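You operate a simulated robot arm through the tools that you are given. There is no shell and no other tool. Be economical: measure what you need, move in short steps, check, and stop when the job is done.

Carry out the task below with a simulated robot arm. There is one attempt and no reset: what you move stays moved.

TASK
Blow the white housing from the carousel clean on HARD.
Fine: bring it round to the white pointer first; lid shut for one run; stand it in the CLEAN tray and leave the lid open.

The check looks at the end state, three seconds after you hand in, the way a careful person would. Anything else that was tipped, shoved, dropped, spilled or broken makes it a failure. A push-on lid holds only when it is set on centred and level and pressed home; a screw cap is set on level and turned clockwise until tight.

THE ROBOT
A 7-joint arm with a two-finger parallel gripper, fixed in place. Base frame: the origin is at the foot of the arm, x ahead of it, y to its left, z up. Units: m, rad, N and s.
Its first joint turns from -2.897 to 2.897 rad. Payload 4.4 kg.
The tool frame sits at the grasp point between the pads (the TCP): z along the fingers, y along the line on which they close. The tips reach 0.023 m beyond it. The gripper opens to 0.094 m. The fingers are 0.038 m wide and 0.01 m thick; the gripper's body (0.054 by 0.096 m) begins 0.039 m behind the TCP.
Orientation is that of the tool frame in the base frame, as a unit quaternion [w, x, y, z]. With the fingers straight down and closing along the base's y, the tool's x points along the base's -x, its y along +y and its z along -z.

THE INTERFACE
- The arm moves only by the tool apply_moves. Its arguments are lists of equal length, an entry for each row: "rotation": the turn, a rotation vector about the tool's x, y, z in rad, a list of three; "travel": the shift along the tool's x, y, z in m, a list of three; "gripper": the finger opening in m, from 0 to 0.094. In form: {"rotation": [[ax, ay, az], ...], "travel": [[dx, dy, dz], ...], "gripper": [gripper, ...]}. A call has 1 to 12 rows; each row is the pose to reach, as a shift and turn from the pose commanded when the call began, along the tool's axes at that moment. A row lasts 0.2 s, in which the tool goes at most 0.05 m and 0.15 rad; a call with a longer step from one row to the next is refused whole, and so is a gripper value outside its range. Where a pose cannot be reached the arm comes as near as it can. A force on the tool above 40 N (or 10 N above the force at the start of the call, whichever is more), or a blocked arm, ends the call early, and 0.2 s more pass. Each finger travels about 0.072 m/s and halts on what it meets, pressing with about 22 N; the grip force reading is that of the motor and also rises with nothing between the fingers. The clock runs only during rows and for 0.2 s after the last one: add rows that repeat a pose to give the fingers time. It gives the time, the measured TCP pose, the force on the tool (base axes), the opening and the grip force at its end, in the units of the frame above (readings bear some noise), and new pictures: "show" is both (left out), scene, wrist or none.
- Cameras (640 x 400 px; columns grow to the right, rows downward): "scene" is fixed at [0.0492, 0.6513, 1.3874]; the picture's right is [-0.47, -0.88, 0.00], its down [-0.41, 0.22, -0.88] and it looks along [0.78, -0.42, -0.47] (base axes); focal length 337 px, centre (320, 200). "wrist" rides on the gripper at [0.086, 0.016, -0.075] in the tool frame; the picture's right is [-0.18, 0.98, 0.00], its down [-0.58, -0.11, -0.81] and it looks along [-0.79, -0.15, 0.59] (tool axes); focal length 243 px, centre (320, 200). There is no depth. A picture from a camera that has moved, and an enlarged one, comes with that camera's place and axes in the base frame and with its lens.
- enlarge(camera, box): a new picture of the part [left, top, right, bottom] of that camera's present view, enlarged. No time passes.
- close_job(): hands the job in; it is judged then, once.

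Work in short steps. Places have to be worked out from the pictures, the camera data and where the tool is seen: move nearer, look again, correct. Check each grasp and each placing, and mend what went wrong. You have 120 turns and 170 pictures in all, those below and enlarged ones among them. Open the gripper and draw the arm clear of the work before you hand the job in, unless the task says otherwise; then end with one line.

The tools are called after "Call:" as name(argument=value, ...) on one line, values as JSON. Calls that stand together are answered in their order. apply_moves: Moves the arm, as the interface text tells. Its arguments: {"type":"object","properties":{"rotation":{"type":"array","items":{"type":"array","items":{"type":"number"}}},"travel":{"type":"array","items":{"type":"array","items":{"type":"number"}}},"gripper":{"type":"array","items":{"type":"number"}},"show":{"type":"string","enum":["both","scene","wrist","none"]}},"required":["rotation","travel","gripper"]} The other tools are called the same way: enlarge (camera, box) takes an enlarged picture of a part of a camera's view; close_job () hands the job in.

At the start:

```text
t: 0.0
tcp_pos: [0.5877, 0.5674, 1.2554]
tool_rot: [0.0, 0.0, 1.0, 0.0]
force: [0.7, -0.5, -0.5]
width: 0.0939
grip_force: 0.1
```

scene: 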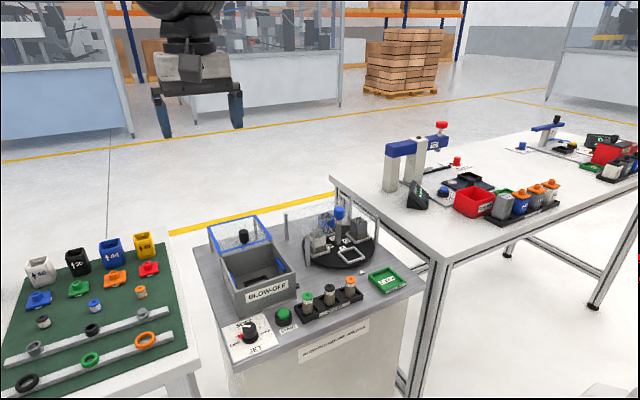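
wrist: 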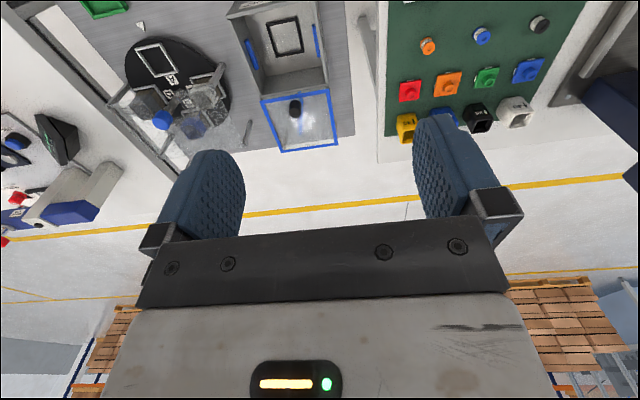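

I see a blow-off box, a carousel, a jet dial, and a clean tray. I'll enlarge these areas first.

Call:
enlarge(camera="scene", box=[290, 190, 420, 300])

Call:
enlarge(camera="scene", box=[200, 200, 360, 370])

Call:
enlarge(camera="wrist", box=[80, 0, 350, 160])

```text
3.64 times, centred on (355, 245) of scene
camera zoom: at [0.0492, 0.6513, 1.3874], right [-0.47, -0.88, 0.0], down [-0.41, 0.22, -0.88], along [0.78, -0.42, -0.47], focal length 1225 px, centre (193, 36)
```

zoom: 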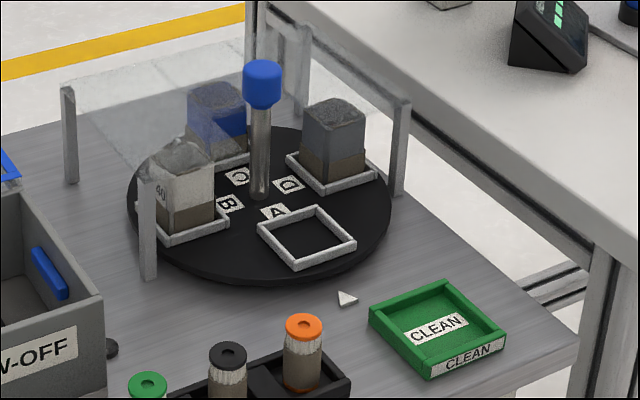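

```text
2.35 times, centred on (280, 285) of scene
camera zoom: at [0.0492, 0.6513, 1.3874], right [-0.47, -0.88, 0.0], down [-0.41, 0.22, -0.88], along [0.78, -0.42, -0.47], focal length 793 px, centre (414, 0)
```

zoom: 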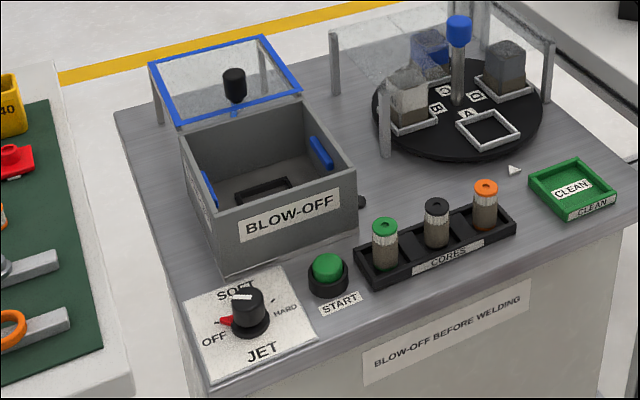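

```text
2.37 times, centred on (215, 80) of wrist
camera zoom: at [0.5014, 0.5827, 1.3296], right [0.18, 0.98, 0.0], down [0.58, -0.11, 0.81], along [0.79, -0.15, -0.59], focal length 575 px, centre (569, 484)
```

zoom: 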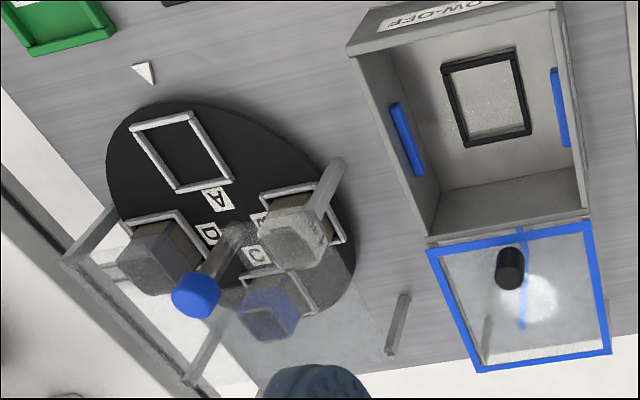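

The carousel is centred near (0.715, 0.235), and white is at station B on its +y side. The pointer is on the -x side. I'll move in for a closer look at the carousel and guard.

Call:
apply_moves(rotation=[[0, 0, 0], [0, 0, 0], [0, 0, 0], [0, 0, 0], [0, 0, 0], [0, 0, 0], [0, 0, 0], [0, 0, 0]], travel=[[0.01, -0.039, 0.0125], [0.02, -0.078, 0.025], [0.03, -0.116, 0.0375], [0.04, -0.155, 0.05], [0.05, -0.194, 0.0625], [0.06, -0.232, 0.075], [0.07, -0.271, 0.0875], [0.08, -0.31, 0.1]], gripper=[0.094, 0.094, 0.094, 0.094, 0.094, 0.094, 0.094, 0.094])

```text
t: 1.8
tcp_pos: [0.507, 0.2531, 1.1558]
tool_rot: [0.0, -0.001, 1.0, 0.0]
force: [-0.2, 0.3, -0.1]
width: 0.0939
grip_force: 0.0
camera wrist: at [0.42, 0.2696, 1.2306], right [0.18, 0.98, 0.0], down [0.58, -0.11, 0.81], along [0.79, -0.15, -0.59], focal length 243 px, centre (320, 200)
```

scene: 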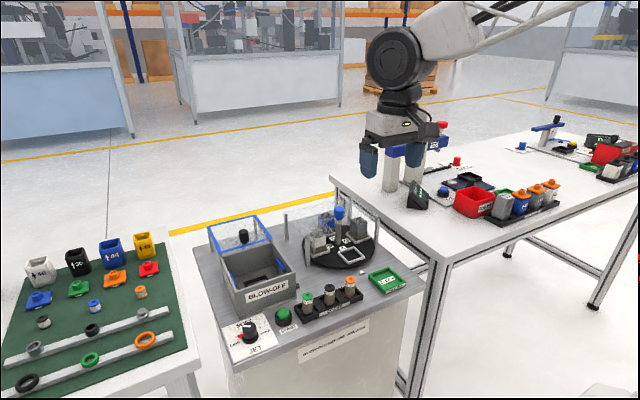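
wrist: 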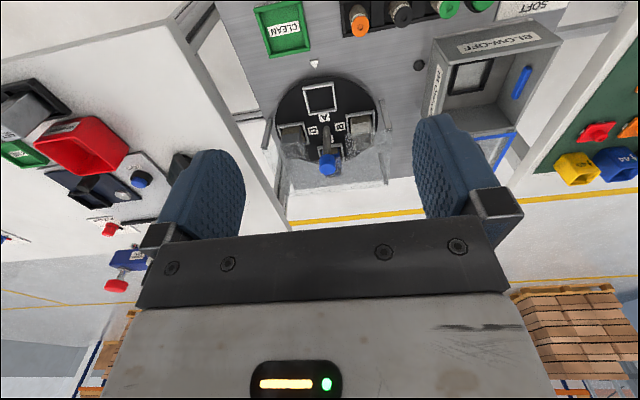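

Call:
enlarge(camera="wrist", box=[250, 50, 410, 220])

Call:
enlarge(camera="wrist", box=[390, 0, 570, 130])

```text
2.35 times, centred on (330, 135) of wrist
camera zoom: at [0.42, 0.2696, 1.2306], right [0.18, 0.98, 0.0], down [0.58, -0.11, 0.81], along [0.79, -0.15, -0.59], focal length 571 px, centre (296, 353)
```

zoom: 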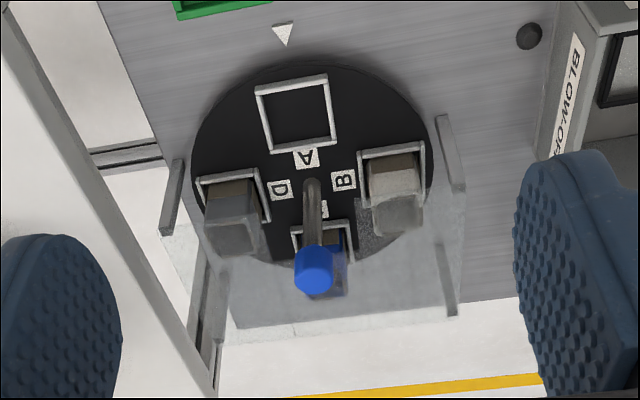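

```text
3.08 times, centred on (480, 65) of wrist
camera zoom: at [0.42, 0.2696, 1.2306], right [0.18, 0.98, 0.0], down [0.58, -0.11, 0.81], along [0.79, -0.15, -0.59], focal length 746 px, centre (-172, 615)
```

zoom: 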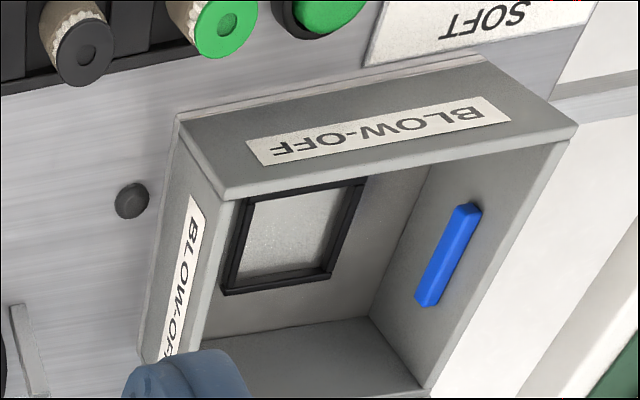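

Next I'll look at the blow-off box and its lid from nearer, and zoom the scene on it too.

Call:
enlarge(camera="scene", box=[200, 205, 310, 310])

Call:
apply_moves(rotation=[[0, 0, 0], [0, 0, 0], [0, 0, 0], [0, 0, 0], [0, 0, 0]], travel=[[0.0, 0.04, 0.01], [0.0, 0.08, 0.02], [0.0, 0.12, 0.03], [0.0, 0.16, 0.04], [0.0, 0.2, 0.05]], gripper=[0.094, 0.094, 0.094, 0.094, 0.094], show="wrist")

Call:
enlarge(camera="wrist", box=[220, 0, 440, 200])

```text
3.81 times, centred on (255, 258) of scene
camera zoom: at [0.0492, 0.6513, 1.3874], right [-0.47, -0.88, 0.0], down [-0.41, 0.22, -0.88], along [0.78, -0.42, -0.47], focal length 1284 px, centre (568, -19)
```

zoom: 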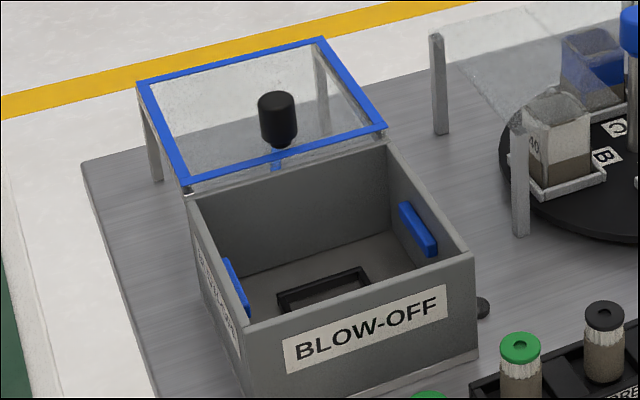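

```text
t: 3.0
tcp_pos: [0.5077, 0.458, 1.1074]
tool_rot: [0.001, 0.0, 1.0, -0.001]
force: [0.1, 1.2, 0.9]
width: 0.0939
grip_force: 0.1
camera wrist: at [0.4221, 0.4742, 1.1811], right [0.18, 0.98, 0.0], down [0.58, -0.11, 0.81], along [0.79, -0.15, -0.59], focal length 243 px, centre (320, 200)
```

wrist: 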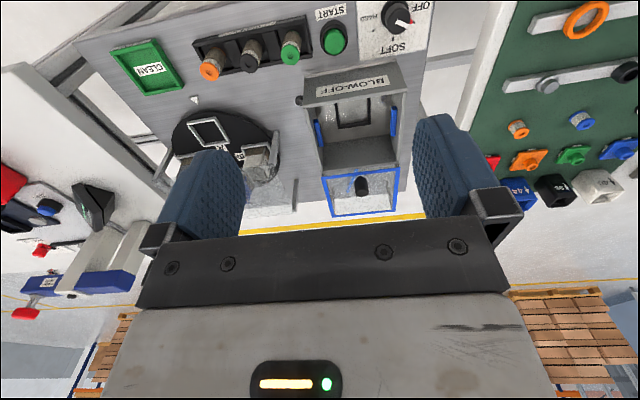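

```text
2.00 times, centred on (330, 100) of wrist
camera zoom: at [0.4221, 0.4742, 1.1811], right [0.18, 0.98, 0.0], down [0.58, -0.11, 0.81], along [0.79, -0.15, -0.59], focal length 485 px, centre (300, 400)
```

zoom: 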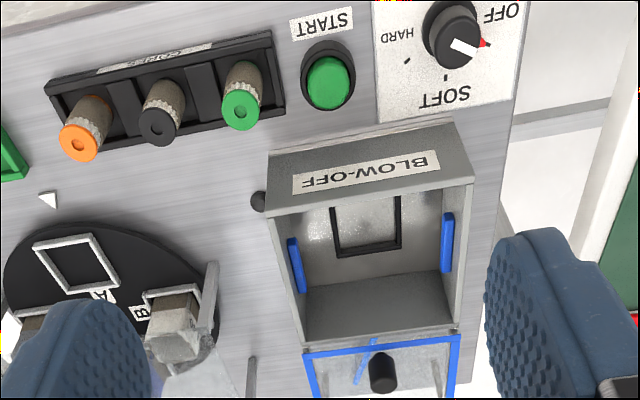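

The lid is a horizontal sliding lid with an upright black knob near (0.76, 0.485). The box spans about x 0.607–0.74 and y 0.417–0.553. First I'll move above the carousel's blue knob, pre-turned +45° about tool z so I can swing it 90° counter-clockwise.

Call:
apply_moves(rotation=[[0, 0, 0.1], [0, 0, 0.2], [0, 0, 0.3], [0, 0, 0.4], [0, 0, 0.5], [0, 0, 0.6], [0, 0, 0.7], [0, 0, 0.785]], travel=[[-0.026, -0.0285, 0.007], [-0.052, -0.057, 0.014], [-0.078, -0.0855, 0.021], [-0.104, -0.114, 0.028], [-0.13, -0.1425, 0.035], [-0.156, -0.171, 0.042], [-0.182, -0.2, 0.05], [-0.207, -0.227, 0.057]], gripper=[0.094, 0.094, 0.08, 0.07, 0.065, 0.06, 0.06, 0.06])

Call:
enlarge(camera="scene", box=[280, 130, 420, 280])

```text
t: 4.8
tcp_pos: [0.7163, 0.2282, 1.0511]
tool_rot: [-0.001, 0.382, 0.924, 0.0]
force: [-0.1, -0.4, -0.6]
width: 0.0601
grip_force: 0.1
camera wrist: at [0.6661, 0.3014, 1.1253], right [0.83, 0.56, 0.0], down [0.33, -0.49, 0.81], along [0.46, -0.67, -0.59], focal length 243 px, centre (320, 200)
```

scene: 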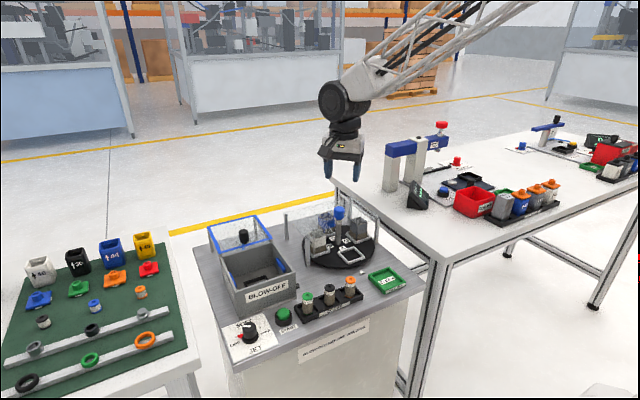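
wrist: 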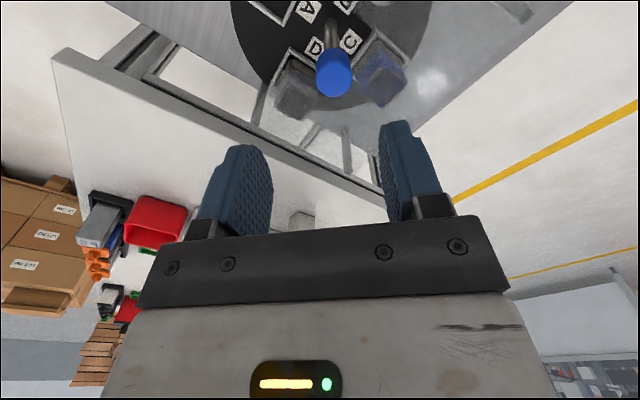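

```text
2.67 times, centred on (350, 205) of scene
camera zoom: at [0.0492, 0.6513, 1.3874], right [-0.47, -0.88, 0.0], down [-0.41, 0.22, -0.88], along [0.78, -0.42, -0.47], focal length 898 px, centre (240, 187)
```

zoom: 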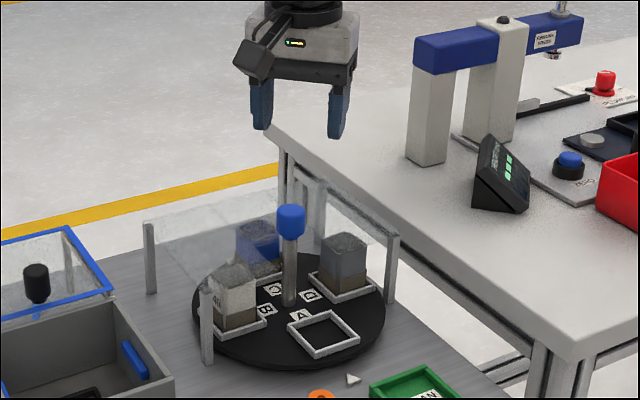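

Triangulating puts the blue knob near (0.729, 0.227) with its top at about z 0.94. I'll shift over it, lower to just above it, and look.

Call:
apply_moves(rotation=[[0, 0, 0], [0, 0, 0], [0, 0, 0]], travel=[[-0.0106, 0.0078, 0.02], [-0.0106, 0.0078, 0.045], [-0.0106, 0.0078, 0.065]], gripper=[0.06, 0.06, 0.06])

Call:
enlarge(camera="scene", box=[290, 150, 410, 270])

```text
t: 5.6
tcp_pos: [0.7284, 0.2272, 0.9843]
tool_rot: [0.0, 0.382, 0.924, 0.001]
force: [-1.4, 0.2, -0.4]
width: 0.0599
grip_force: 0.1
camera wrist: at [0.6792, 0.2994, 1.0582], right [0.82, 0.57, 0.0], down [0.33, -0.49, 0.81], along [0.46, -0.66, -0.59], focal length 243 px, centre (320, 200)
```

scene: 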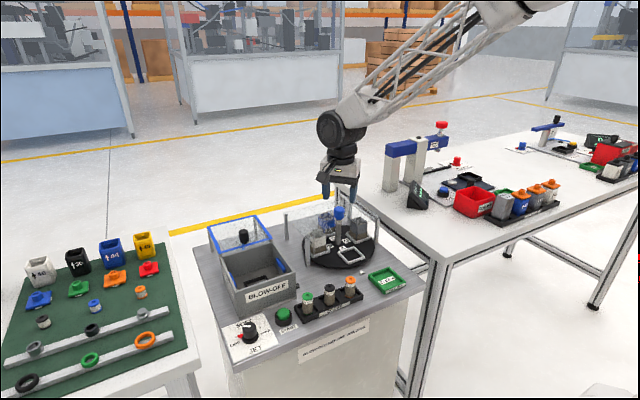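
wrist: 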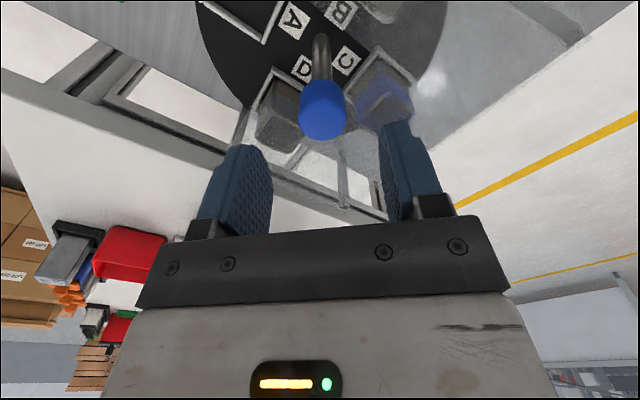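

```text
3.33 times, centred on (350, 210) of scene
camera zoom: at [0.0492, 0.6513, 1.3874], right [-0.47, -0.88, 0.0], down [-0.41, 0.22, -0.88], along [0.78, -0.42, -0.47], focal length 1123 px, centre (220, 167)
```

zoom: 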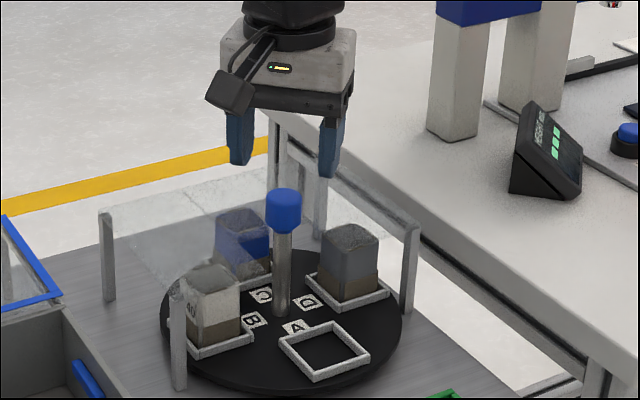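

The knob is centred between the fingers. I'll lower to z ≈ 0.934, keeping the tips above the guard plate at about 0.90, and close.

Call:
apply_moves(rotation=[[0, 0, 0], [0, 0, 0], [0, 0, 0], [0, 0, 0], [0, 0, 0], [0, 0, 0]], travel=[[0, 0, 0.025], [0, 0, 0.049], [0, 0, 0.049], [0, 0, 0.049], [0, 0, 0.049], [0, 0, 0.049]], gripper=[0.06, 0.06, 0.04, 0.025, 0.015, 0.015])

Call:
enlarge(camera="scene", box=[290, 150, 410, 270])

```text
t: 7.0
tcp_pos: [0.7283, 0.2262, 0.9342]
tool_rot: [0.0, 0.382, 0.924, 0.0]
force: [28.6, 24.7, -13.1]
width: 0.0316
grip_force: 18.7
camera wrist: at [0.6786, 0.2991, 1.0086], right [0.82, 0.57, 0.0], down [0.33, -0.49, 0.81], along [0.46, -0.66, -0.59], focal length 243 px, centre (320, 200)
```

scene: 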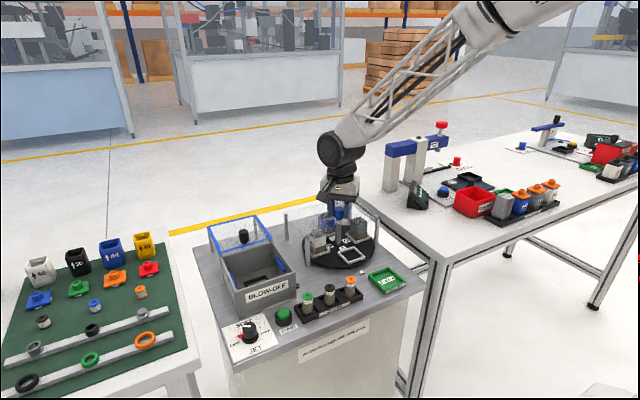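
wrist: 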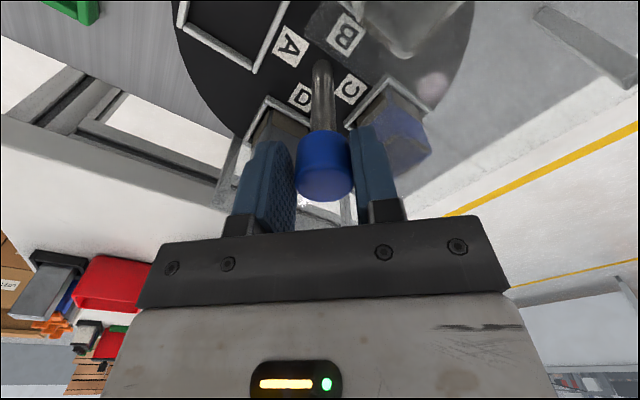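

```text
3.33 times, centred on (350, 210) of scene
camera zoom: at [0.0492, 0.6513, 1.3874], right [-0.47, -0.88, 0.0], down [-0.41, 0.22, -0.88], along [0.78, -0.42, -0.47], focal length 1123 px, centre (220, 167)
```

zoom: 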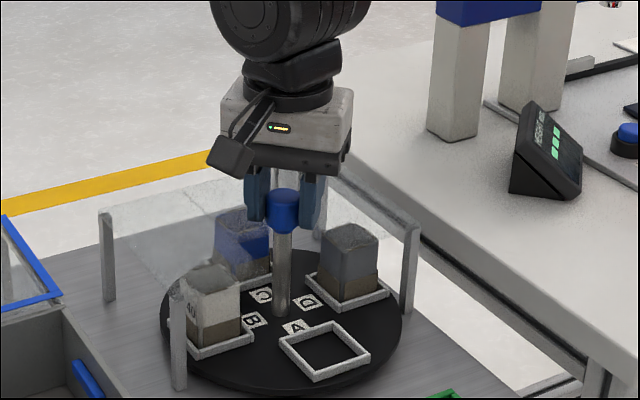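

The +y finger touched first, so the knob sits about 3 mm toward tool +y and 6 mm toward tool +x. I'll reopen a bit, recentre and close again.

Call:
apply_moves(rotation=[[0, 0, 0], [0, 0, 0], [0, 0, 0], [0, 0, 0], [0, 0, 0], [0, 0, 0]], travel=[[0, 0, 0], [0.005, 0.0033, 0], [0.005, 0.0033, 0], [0.005, 0.0033, 0], [0.005, 0.0033, 0], [0.005, 0.0033, 0]], gripper=[0.045, 0.045, 0.03, 0.015, 0.015, 0.015], show="wrist")

```text
t: 8.6
tcp_pos: [0.7271, 0.232, 0.935]
tool_rot: [0.0, 0.382, 0.924, -0.001]
force: [-11.3, -6.9, 7.7]
width: 0.0291
grip_force: 45.5
stopped in row 6: the force on the tool passed its limit (the readings are from after the stop); the commanded pose is now the measured one
camera wrist: at [0.6765, 0.3037, 1.0088], right [0.82, 0.57, 0.0], down [0.34, -0.49, 0.81], along [0.45, -0.67, -0.59], focal length 243 px, centre (320, 200)
```

wrist: 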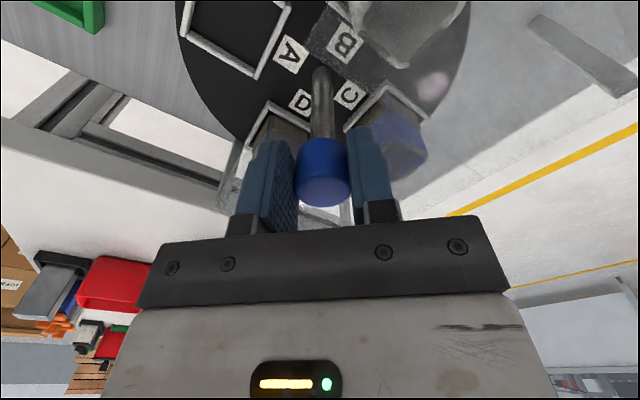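

The knob is now gripped on both sides, width 29 mm. I'll start a small counter-clockwise turn and check that the disc follows.

Call:
apply_moves(rotation=[[0, 0, -0.08], [0, 0, -0.16], [0, 0, -0.24], [0, 0, -0.32], [0, 0, -0.4]], travel=[[0, -0.0005, 0], [0, -0.0005, 0], [0, -0.0005, 0], [0, -0.0005, 0], [0, -0.0005, 0]], gripper=[0.015, 0.015, 0.015, 0.015, 0.015], show="scene")

Call:
enlarge(camera="scene", box=[290, 170, 410, 290])

```text
t: 9.2
tcp_pos: [0.7247, 0.2308, 0.9345]
tool_rot: [-0.001, 0.322, 0.947, -0.001]
force: [-14.5, -3.9, 7.4]
width: 0.029
grip_force: 45.4
stopped in row 2: the force on the tool passed its limit (the readings are from after the stop); the commanded pose is now the measured one
```

scene: 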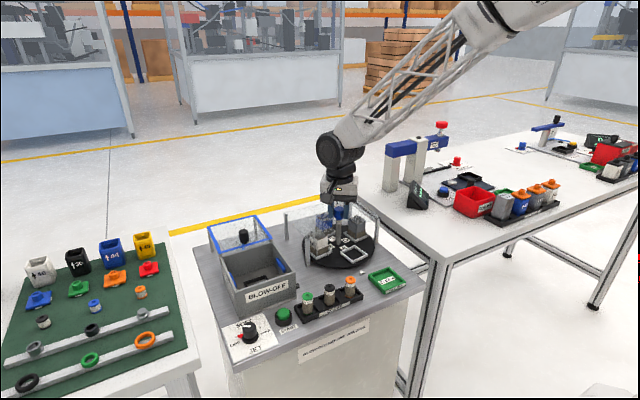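

```text
3.33 times, centred on (350, 230) of scene
camera zoom: at [0.0492, 0.6513, 1.3874], right [-0.47, -0.88, 0.0], down [-0.41, 0.22, -0.88], along [0.78, -0.42, -0.47], focal length 1123 px, centre (220, 100)
```

zoom: 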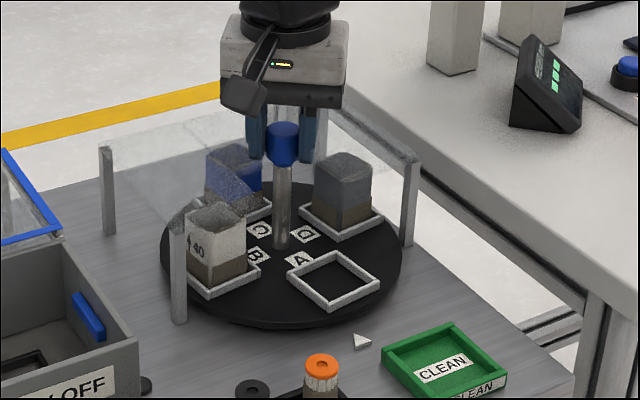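

The disc follows, so the coupling works; the stop came from lateral strain. I'll ease toward the force and continue in smaller steps.

Call:
apply_moves(rotation=[[0, 0, 0], [0, 0, -0.05], [0, 0, -0.1], [0, 0, -0.15], [0, 0, -0.2], [0, 0, -0.25], [0, 0, -0.3]], travel=[[0.001, -0.0015, 0], [0.001, -0.0015, 0], [0.001, -0.0015, 0], [0.001, -0.0015, 0], [0.001, -0.0015, 0], [0.001, -0.0015, 0], [0.001, -0.0015, 0]], gripper=[0.02, 0.02, 0.02, 0.02, 0.02, 0.02, 0.02], show="none")

```text
t: 10.8
tcp_pos: [0.725, 0.228, 0.9338]
tool_rot: [-0.001, 0.177, 0.984, 0.0]
force: [-2.6, -29.1, 20.7]
width: 0.0291
grip_force: 44.9
```

Turned 0.43 rad so far. A force remains along tool -y, so I'll ease 2 mm that way and keep turning.

Call:
apply_moves(rotation=[[0, 0, 0], [0, 0, -0.05], [0, 0, -0.1], [0, 0, -0.15], [0, 0, -0.2], [0, 0, -0.25], [0, 0, -0.3], [0, 0, -0.35], [0, 0, -0.4]], travel=[[0, -0.002, 0], [0, -0.002, 0], [0, -0.002, 0], [0, -0.002, 0], [0, -0.002, 0], [0, -0.002, 0], [0, -0.002, 0], [0, -0.002, 0], [0, -0.002, 0]], gripper=[0.02, 0.02, 0.02, 0.02, 0.02, 0.02, 0.02, 0.02, 0.02], show="scene")

Call:
enlarge(camera="scene", box=[290, 170, 410, 290])

```text
t: 12.3
tcp_pos: [0.7237, 0.2247, 0.9333]
tool_rot: [-0.001, 0.037, 0.999, -0.001]
force: [-0.8, -9.7, 2.4]
width: 0.029
grip_force: 44.6
stopped in row 7: the force on the tool passed its limit (the readings are from after the stop); the commanded pose is now the measured one
```

scene: 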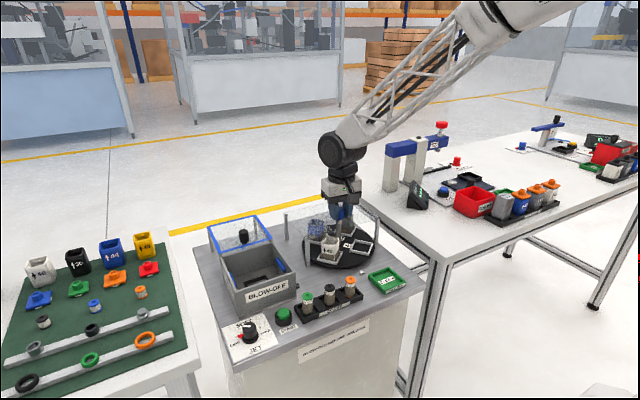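

```text
3.33 times, centred on (350, 230) of scene
camera zoom: at [0.0492, 0.6513, 1.3874], right [-0.47, -0.88, 0.0], down [-0.41, 0.22, -0.88], along [0.78, -0.42, -0.47], focal length 1123 px, centre (220, 100)
```

zoom: 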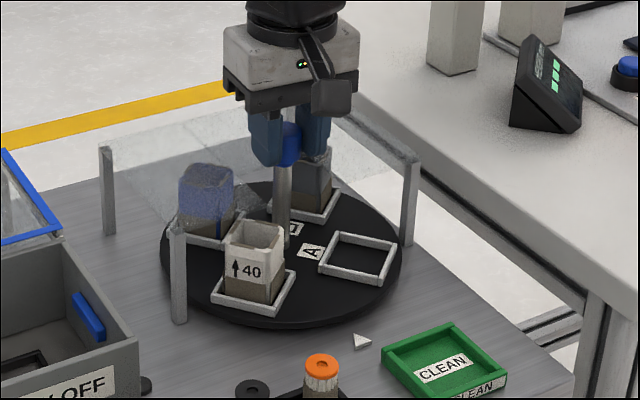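

B is now nearly halfway to the front. Continuing the turn.

Call:
apply_moves(rotation=[[0, 0, -0.05], [0, 0, -0.1], [0, 0, -0.15], [0, 0, -0.2], [0, 0, -0.25], [0, 0, -0.3], [0, 0, -0.35], [0, 0, -0.4]], travel=[[0, -0.001, 0], [0, -0.001, 0], [0, -0.001, 0], [0, -0.001, 0], [0, -0.001, 0], [0, -0.001, 0], [0, -0.001, 0], [0, -0.001, 0]], gripper=[0.02, 0.02, 0.02, 0.02, 0.02, 0.02, 0.02, 0.02], show="none")

Call:
enlarge(camera="scene", box=[290, 170, 410, 290])

```text
t: 13.9
tcp_pos: [0.724, 0.2229, 0.934]
tool_rot: [-0.002, -0.133, 0.991, -0.002]
force: [-6.7, -9.9, 3.7]
width: 0.0291
grip_force: 44.2
stopped in row 8: the force on the tool passed its limit (the readings are from after the stop); the commanded pose is now the measured one
```

```text
3.33 times, centred on (350, 230) of scene
camera zoom: at [0.0492, 0.6513, 1.3874], right [-0.47, -0.88, 0.0], down [-0.41, 0.22, -0.88], along [0.78, -0.42, -0.47], focal length 1123 px, centre (220, 100)
```

zoom: 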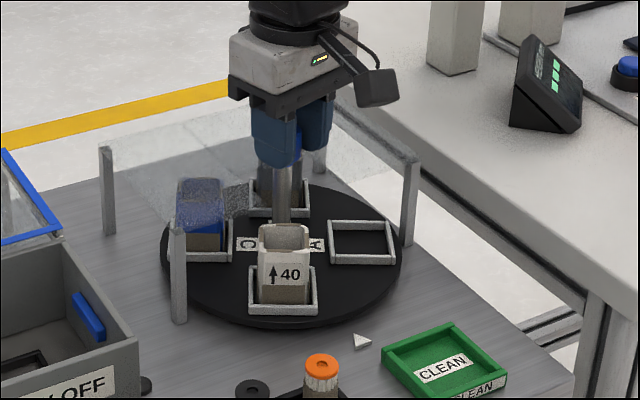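

About 60° turned and B needs about 30° more. Continuing.

Call:
apply_moves(rotation=[[0, 0, -0.05], [0, 0, -0.1], [0, 0, -0.15], [0, 0, -0.2], [0, 0, -0.25], [0, 0, -0.3], [0, 0, -0.35], [0, 0, -0.4], [0, 0, -0.45], [0, 0, -0.5]], travel=[[0, -0.0005, 0], [0, -0.0005, 0], [0, -0.0005, 0], [0, -0.0005, 0], [0, -0.0005, 0], [0, -0.0005, 0], [0, -0.0005, 0], [0, -0.0005, 0], [0, -0.0005, 0], [0, -0.0005, 0]], gripper=[0.02, 0.02, 0.02, 0.02, 0.02, 0.02, 0.02, 0.02, 0.02, 0.02], show="none")

Call:
enlarge(camera="scene", box=[290, 170, 410, 290])

```text
t: 14.9
tcp_pos: [0.7248, 0.2216, 0.9355]
tool_rot: [-0.002, -0.221, 0.975, -0.002]
force: [5.8, -7.3, -2.6]
width: 0.029
grip_force: 44.8
stopped in row 4: the force on the tool passed its limit (the readings are from after the stop); the commanded pose is now the measured one
```

```text
3.33 times, centred on (350, 230) of scene
camera zoom: at [0.0492, 0.6513, 1.3874], right [-0.47, -0.88, 0.0], down [-0.41, 0.22, -0.88], along [0.78, -0.42, -0.47], focal length 1123 px, centre (220, 100)
```

zoom: 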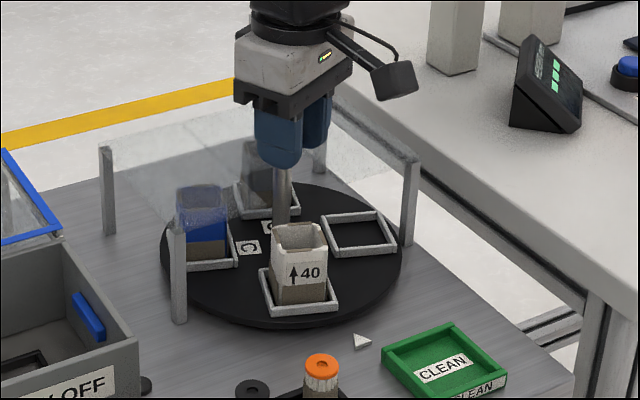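

Call:
apply_moves(rotation=[[0, 0, -0.04], [0, 0, -0.08], [0, 0, -0.12], [0, 0, -0.16], [0, 0, -0.2], [0, 0, -0.24], [0, 0, -0.28], [0, 0, -0.32]], travel=[[0, 0, 0], [0, 0, 0], [0, 0, 0], [0, 0, 0], [0, 0, 0], [0, 0, 0], [0, 0, 0], [0, 0, 0]], gripper=[0.024, 0.024, 0.024, 0.024, 0.024, 0.024, 0.024, 0.024], show="wrist")

Call:
enlarge(camera="scene", box=[290, 170, 410, 290])

```text
t: 15.7
tcp_pos: [0.7241, 0.2201, 0.934]
tool_rot: [-0.002, -0.268, 0.963, -0.002]
force: [5.3, -6.9, -1.7]
width: 0.029
grip_force: 45.1
stopped in row 3: the force on the tool passed its limit (the readings are from after the stop); the commanded pose is now the measured one
camera wrist: at [0.6425, 0.1899, 1.0091], right [-0.35, 0.94, 0.0], down [0.56, 0.21, 0.8], along [0.75, 0.28, -0.59], focal length 243 px, centre (320, 200)
```

wrist: 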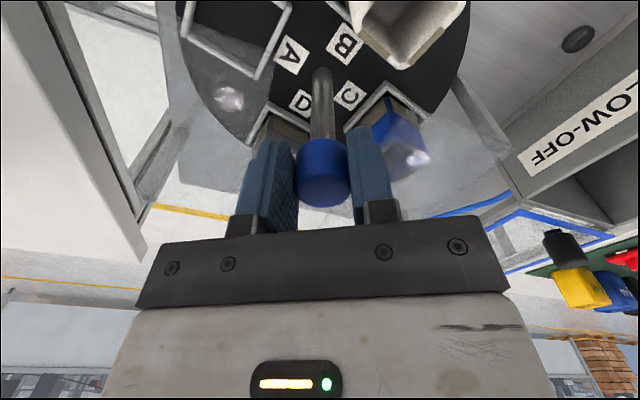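

```text
3.33 times, centred on (350, 230) of scene
camera zoom: at [0.0492, 0.6513, 1.3874], right [-0.47, -0.88, 0.0], down [-0.41, 0.22, -0.88], along [0.78, -0.42, -0.47], focal length 1123 px, centre (220, 100)
```

zoom: 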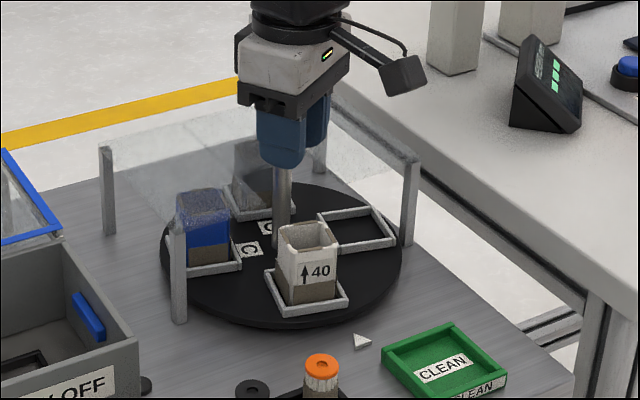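

The grip has held all along. The tool track shows the knob axis at about (0.733, 0.225), 1 cm behind the TCP in tool x, so I'll pivot around that for the remaining ~0.24 rad.

Call:
apply_moves(rotation=[[0, 0, -0.06], [0, 0, -0.12], [0, 0, -0.18], [0, 0, -0.24]], travel=[[0, -0.0006, 0], [-0.0001, -0.0012, 0], [-0.0002, -0.0017, 0], [-0.0003, -0.0023, 0]], gripper=[0.024, 0.024, 0.024, 0.024], show="wrist")

Call:
enlarge(camera="scene", box=[290, 170, 410, 290])

```text
t: 16.6
tcp_pos: [0.7252, 0.2176, 0.9351]
tool_rot: [-0.002, -0.382, 0.924, -0.002]
force: [16.7, -24.1, 4.9]
width: 0.0289
grip_force: 45.4
camera wrist: at [0.6535, 0.1695, 1.0092], right [-0.56, 0.83, 0.0], down [0.49, 0.34, 0.8], along [0.66, 0.45, -0.59], focal length 243 px, centre (320, 200)
```

wrist: 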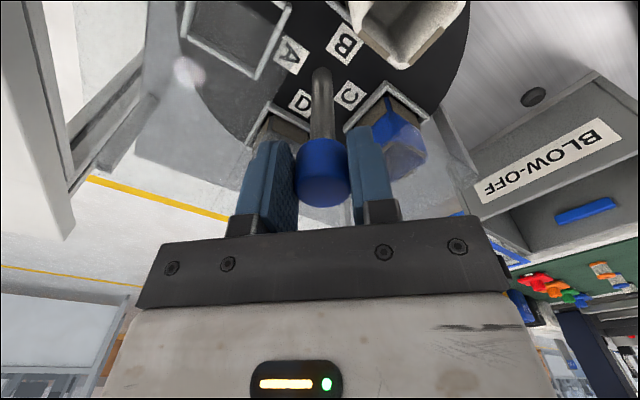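

```text
3.33 times, centred on (350, 230) of scene
camera zoom: at [0.0492, 0.6513, 1.3874], right [-0.47, -0.88, 0.0], down [-0.41, 0.22, -0.88], along [0.78, -0.42, -0.47], focal length 1123 px, centre (220, 100)
```

zoom: 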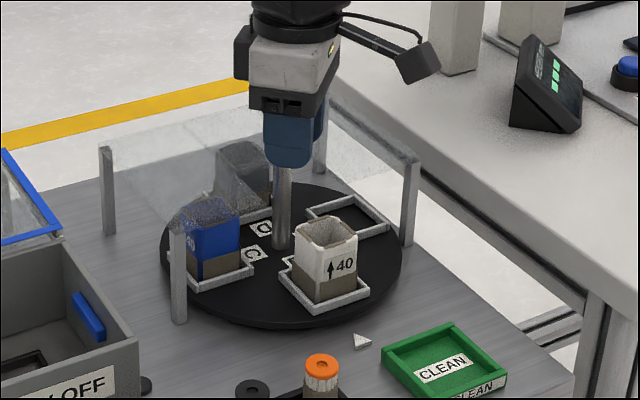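

B's frame now sits where A's was, and disc centre, B and pointer all lie at y ≈ 0.227. I'll release, rise, and verify.

Call:
apply_moves(rotation=[[0, 0, 0], [0, 0, 0], [0, 0, 0], [0, 0, 0], [0, 0, 0]], travel=[[0, 0, 0], [0, 0, 0], [0, 0, -0.03], [0, 0, -0.07], [0, 0, -0.11]], gripper=[0.045, 0.06, 0.06, 0.06, 0.06], show="none")

```text
t: 17.9
tcp_pos: [0.7258, 0.2191, 1.0463]
tool_rot: [-0.002, -0.382, 0.924, -0.001]
force: [-0.1, 0.7, 0.1]
width: 0.0599
grip_force: 0.1
```

Call:
apply_moves(rotation=[[0, 0, 0.131], [0, 0, 0.262], [0, 0, 0.393], [0, 0, 0.524], [0, 0, 0.655], [0, 0, 0.785]], travel=[[0.025, 0.028, 0], [0.051, 0.056, 0], [0.076, 0.084, 0], [0.101, 0.111, 0], [0.127, 0.139, 0], [0.152, 0.167, 0]], gripper=[0.07, 0.07, 0.08, 0.09, 0.09, 0.09], show="wrist")

Call:
enlarge(camera="wrist", box=[230, 0, 430, 170])

```text
t: 19.2
tcp_pos: [0.5022, 0.2267, 1.044]
tool_rot: [-0.001, 0.002, 1.0, -0.002]
force: [-0.6, 0.2, 0.1]
width: 0.0902
grip_force: 0.1
camera wrist: at [0.4164, 0.2435, 1.1194], right [0.19, 0.98, 0.0], down [0.58, -0.11, 0.8], along [0.79, -0.15, -0.59], focal length 243 px, centre (320, 200)
```

wrist: 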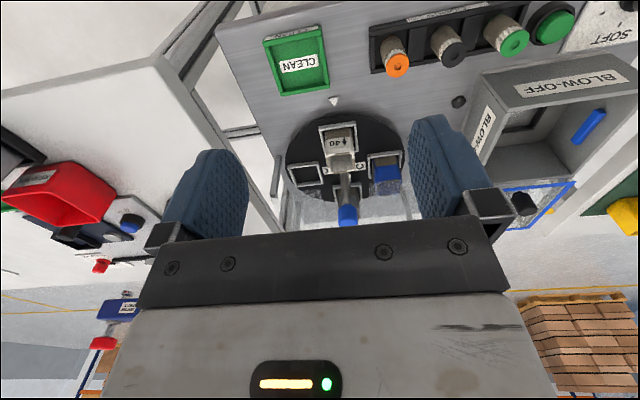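

```text
2.35 times, centred on (330, 85) of wrist
camera zoom: at [0.4164, 0.2435, 1.1194], right [0.19, 0.98, 0.0], down [0.58, -0.11, 0.8], along [0.79, -0.15, -0.59], focal length 571 px, centre (296, 471)
```

zoom: 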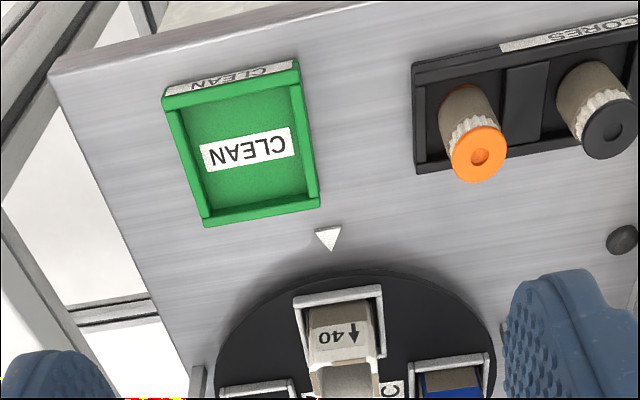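

Pointer (0.608, 0.2265), frame B (centre about 0.655, 0.228) and the disc centre are aligned, with yaw ≈ 0. Next I'll go above the white housing.

Call:
apply_moves(rotation=[[0, 0, 0], [0, 0, 0], [0, 0, 0], [0, 0, 0]], travel=[[-0.04, 0.001, 0.015], [-0.08, 0.001, 0.03], [-0.12, 0.001, 0.045], [-0.154, 0.001, 0.06]], gripper=[0.09, 0.08, 0.08, 0.08])

Call:
enlarge(camera="scene", box=[290, 170, 410, 290])

```text
t: 20.2
tcp_pos: [0.6566, 0.2309, 0.9837]
tool_rot: [0.0, 0.001, 1.0, -0.002]
force: [0.6, 0.3, 0.1]
width: 0.0801
grip_force: 0.0
camera wrist: at [0.5712, 0.2473, 1.0583], right [0.19, 0.98, 0.0], down [0.58, -0.11, 0.81], along [0.79, -0.15, -0.59], focal length 243 px, centre (320, 200)
```

scene: 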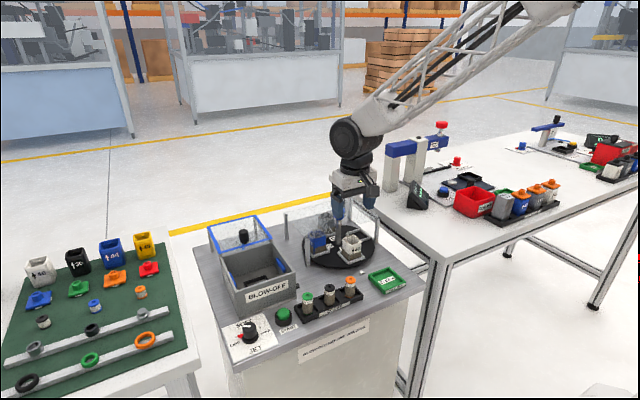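
wrist: 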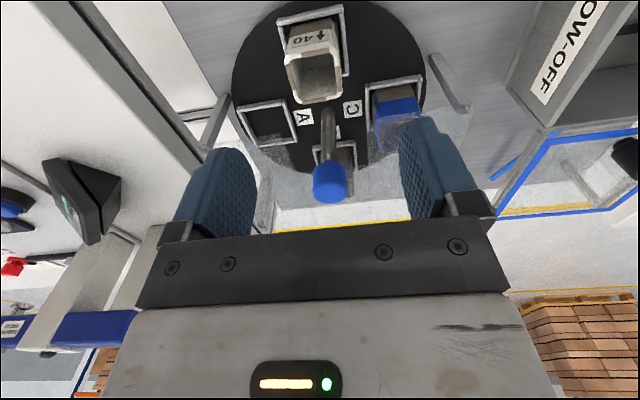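

```text
3.33 times, centred on (350, 230) of scene
camera zoom: at [0.0492, 0.6513, 1.3874], right [-0.47, -0.88, 0.0], down [-0.41, 0.22, -0.88], along [0.78, -0.42, -0.47], focal length 1123 px, centre (220, 100)
```

zoom: 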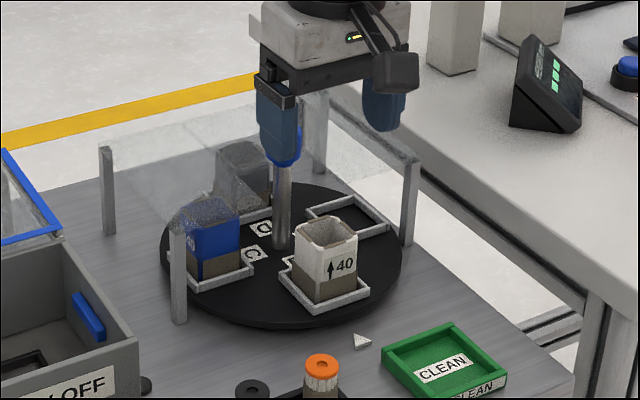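

Housing measured at about (0.658, 0.228), top z ≈ 0.88. I'll narrow to 0.062, descend to z 0.868 and close.

Call:
apply_moves(rotation=[[0, 0, 0], [0, 0, 0], [0, 0, 0], [0, 0, 0], [0, 0, 0], [0, 0, 0], [0, 0, 0]], travel=[[-0.001, -0.0025, 0.04], [-0.001, -0.0025, 0.08], [-0.001, -0.0025, 0.115], [-0.001, -0.0025, 0.115], [-0.001, -0.0025, 0.115], [-0.001, -0.0025, 0.115], [-0.001, -0.0025, 0.115]], gripper=[0.062, 0.062, 0.062, 0.045, 0.03, 0.03, 0.03])

Call:
enlarge(camera="scene", box=[290, 170, 410, 290])

```text
t: 21.9
tcp_pos: [0.6553, 0.2293, 0.8697]
tool_rot: [-0.001, 0.0, 1.0, -0.002]
force: [-0.2, -0.7, 0.0]
width: 0.0397
grip_force: 21.5
camera wrist: at [0.5694, 0.2451, 0.9435], right [0.19, 0.98, 0.0], down [0.58, -0.11, 0.8], along [0.79, -0.15, -0.59], focal length 243 px, centre (320, 200)
```

scene: 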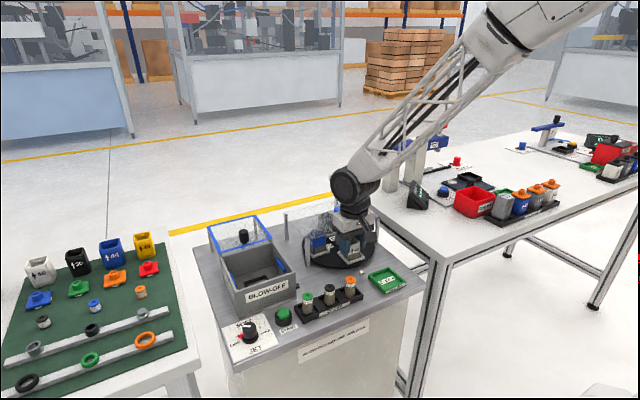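
wrist: 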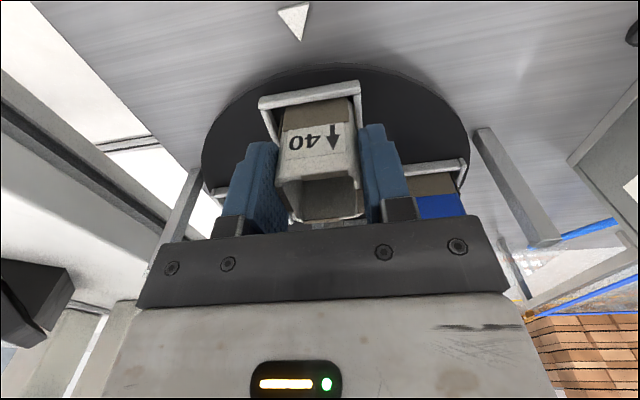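

```text
3.33 times, centred on (350, 230) of scene
camera zoom: at [0.0492, 0.6513, 1.3874], right [-0.47, -0.88, 0.0], down [-0.41, 0.22, -0.88], along [0.78, -0.42, -0.47], focal length 1123 px, centre (220, 100)
```

zoom: 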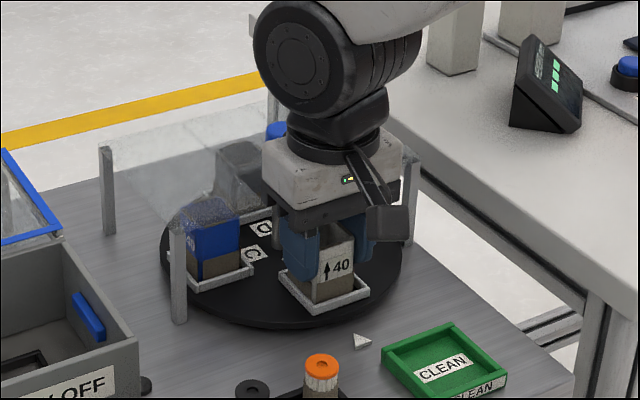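

Good grip, width 39.7 mm, balanced force. Lifting straight up.

Call:
apply_moves(rotation=[[0, 0, 0], [0, 0, 0], [0, 0, 0], [0, 0, 0]], travel=[[0, 0, -0.03], [0, 0, -0.065], [0, 0, -0.1], [0, 0, -0.14]], gripper=[0.03, 0.03, 0.03, 0.03])

Call:
enlarge(camera="scene", box=[290, 130, 410, 290])

```text
t: 22.9
tcp_pos: [0.6556, 0.232, 1.0104]
tool_rot: [-0.002, 0.001, 1.0, -0.002]
force: [0.1, 0.8, -0.4]
width: 0.0298
grip_force: 0.2
camera wrist: at [0.5697, 0.248, 1.085], right [0.19, 0.98, -0.01], down [0.58, -0.11, 0.8], along [0.79, -0.15, -0.59], focal length 243 px, centre (320, 200)
```

scene: 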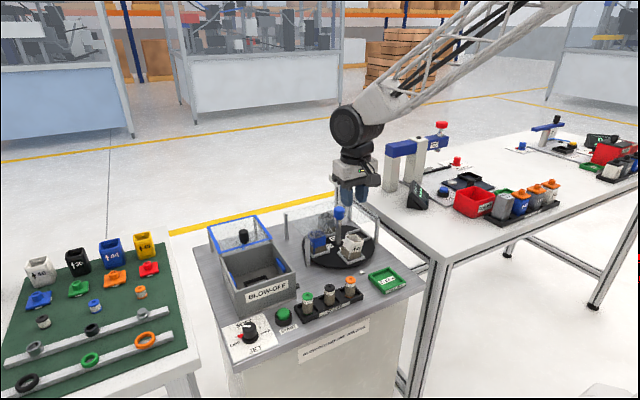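
wrist: 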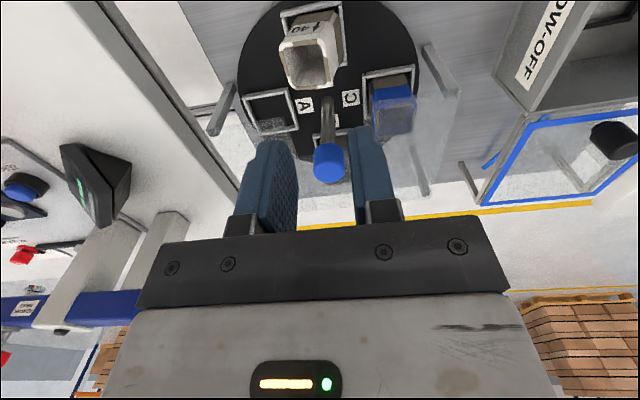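

```text
2.50 times, centred on (350, 210) of scene
camera zoom: at [0.0492, 0.6513, 1.3874], right [-0.47, -0.88, 0.0], down [-0.41, 0.22, -0.88], along [0.78, -0.42, -0.47], focal length 842 px, centre (245, 175)
```

zoom: 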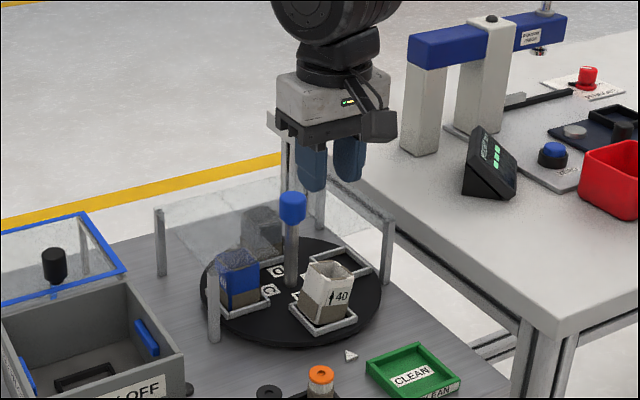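

The housing slipped out and fell back, possibly tilted. I'll take a closer look.

Call:
enlarge(camera="scene", box=[325, 220, 385, 275])

Call:
enlarge(camera="wrist", box=[240, 0, 420, 130])

```text
7.27 times, centred on (355, 248) of scene
camera zoom: at [0.0492, 0.6513, 1.3874], right [-0.47, -0.88, 0.0], down [-0.41, 0.22, -0.88], along [0.78, -0.42, -0.47], focal length 2450 px, centre (66, -146)
```

zoom: 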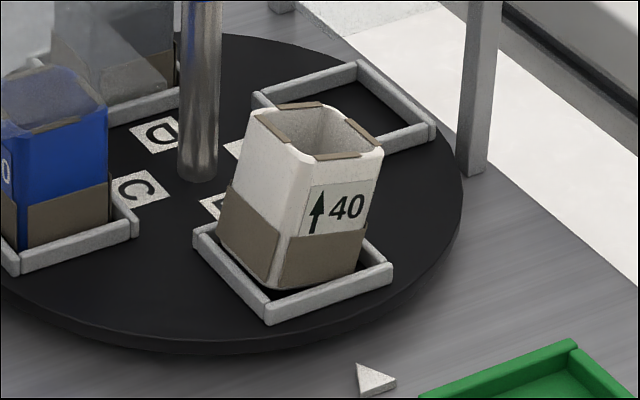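

```text
3.08 times, centred on (330, 65) of wrist
camera zoom: at [0.5697, 0.248, 1.085], right [0.19, 0.98, -0.01], down [0.58, -0.11, 0.8], along [0.79, -0.15, -0.59], focal length 746 px, centre (289, 615)
```

zoom: 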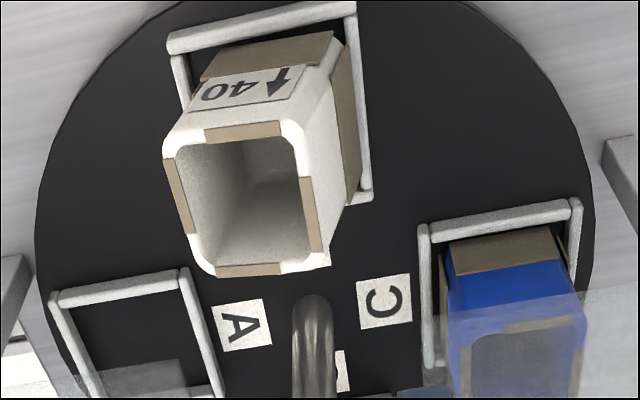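

The housing is leaning toward -y inside its nest. I'll regrasp slightly lower, centred on it, with a full close so the pads square it up, and confirm the grip force before lifting.

Call:
apply_moves(rotation=[[0, 0, 0], [0, 0, 0], [0, 0, 0], [0, 0, 0], [0, 0, 0]], travel=[[-0.001, -0.006, 0.0], [-0.001, -0.006, 0.04], [-0.001, -0.006, 0.08], [-0.001, -0.006, 0.12], [-0.001, -0.006, 0.145]], gripper=[0.05, 0.07, 0.07, 0.07, 0.07])

Call:
enlarge(camera="scene", box=[315, 200, 395, 275])

```text
t: 24.1
tcp_pos: [0.6563, 0.2225, 0.8634]
tool_rot: [-0.001, 0.001, 1.0, -0.002]
force: [-0.2, 0.1, -1.2]
width: 0.0698
grip_force: 0.0
camera wrist: at [0.5703, 0.2381, 0.9387], right [0.19, 0.98, 0.0], down [0.58, -0.11, 0.81], along [0.79, -0.15, -0.59], focal length 243 px, centre (320, 200)
```

scene: 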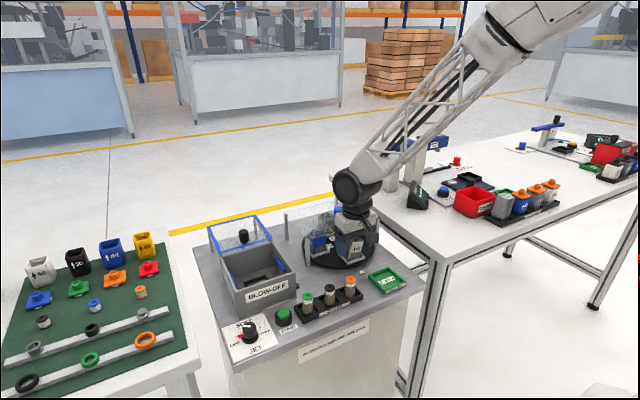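
wrist: 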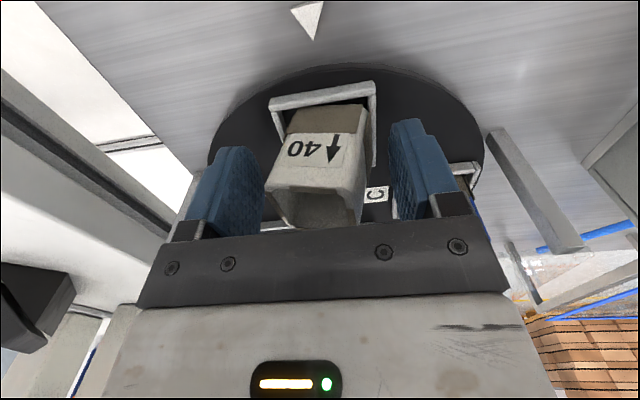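

```text
5.33 times, centred on (355, 238) of scene
camera zoom: at [0.0492, 0.6513, 1.3874], right [-0.47, -0.88, 0.0], down [-0.41, 0.22, -0.88], along [0.78, -0.42, -0.47], focal length 1797 px, centre (133, 0)
```

zoom: 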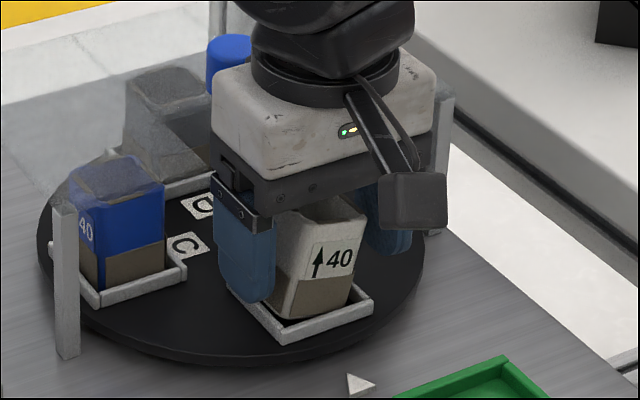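

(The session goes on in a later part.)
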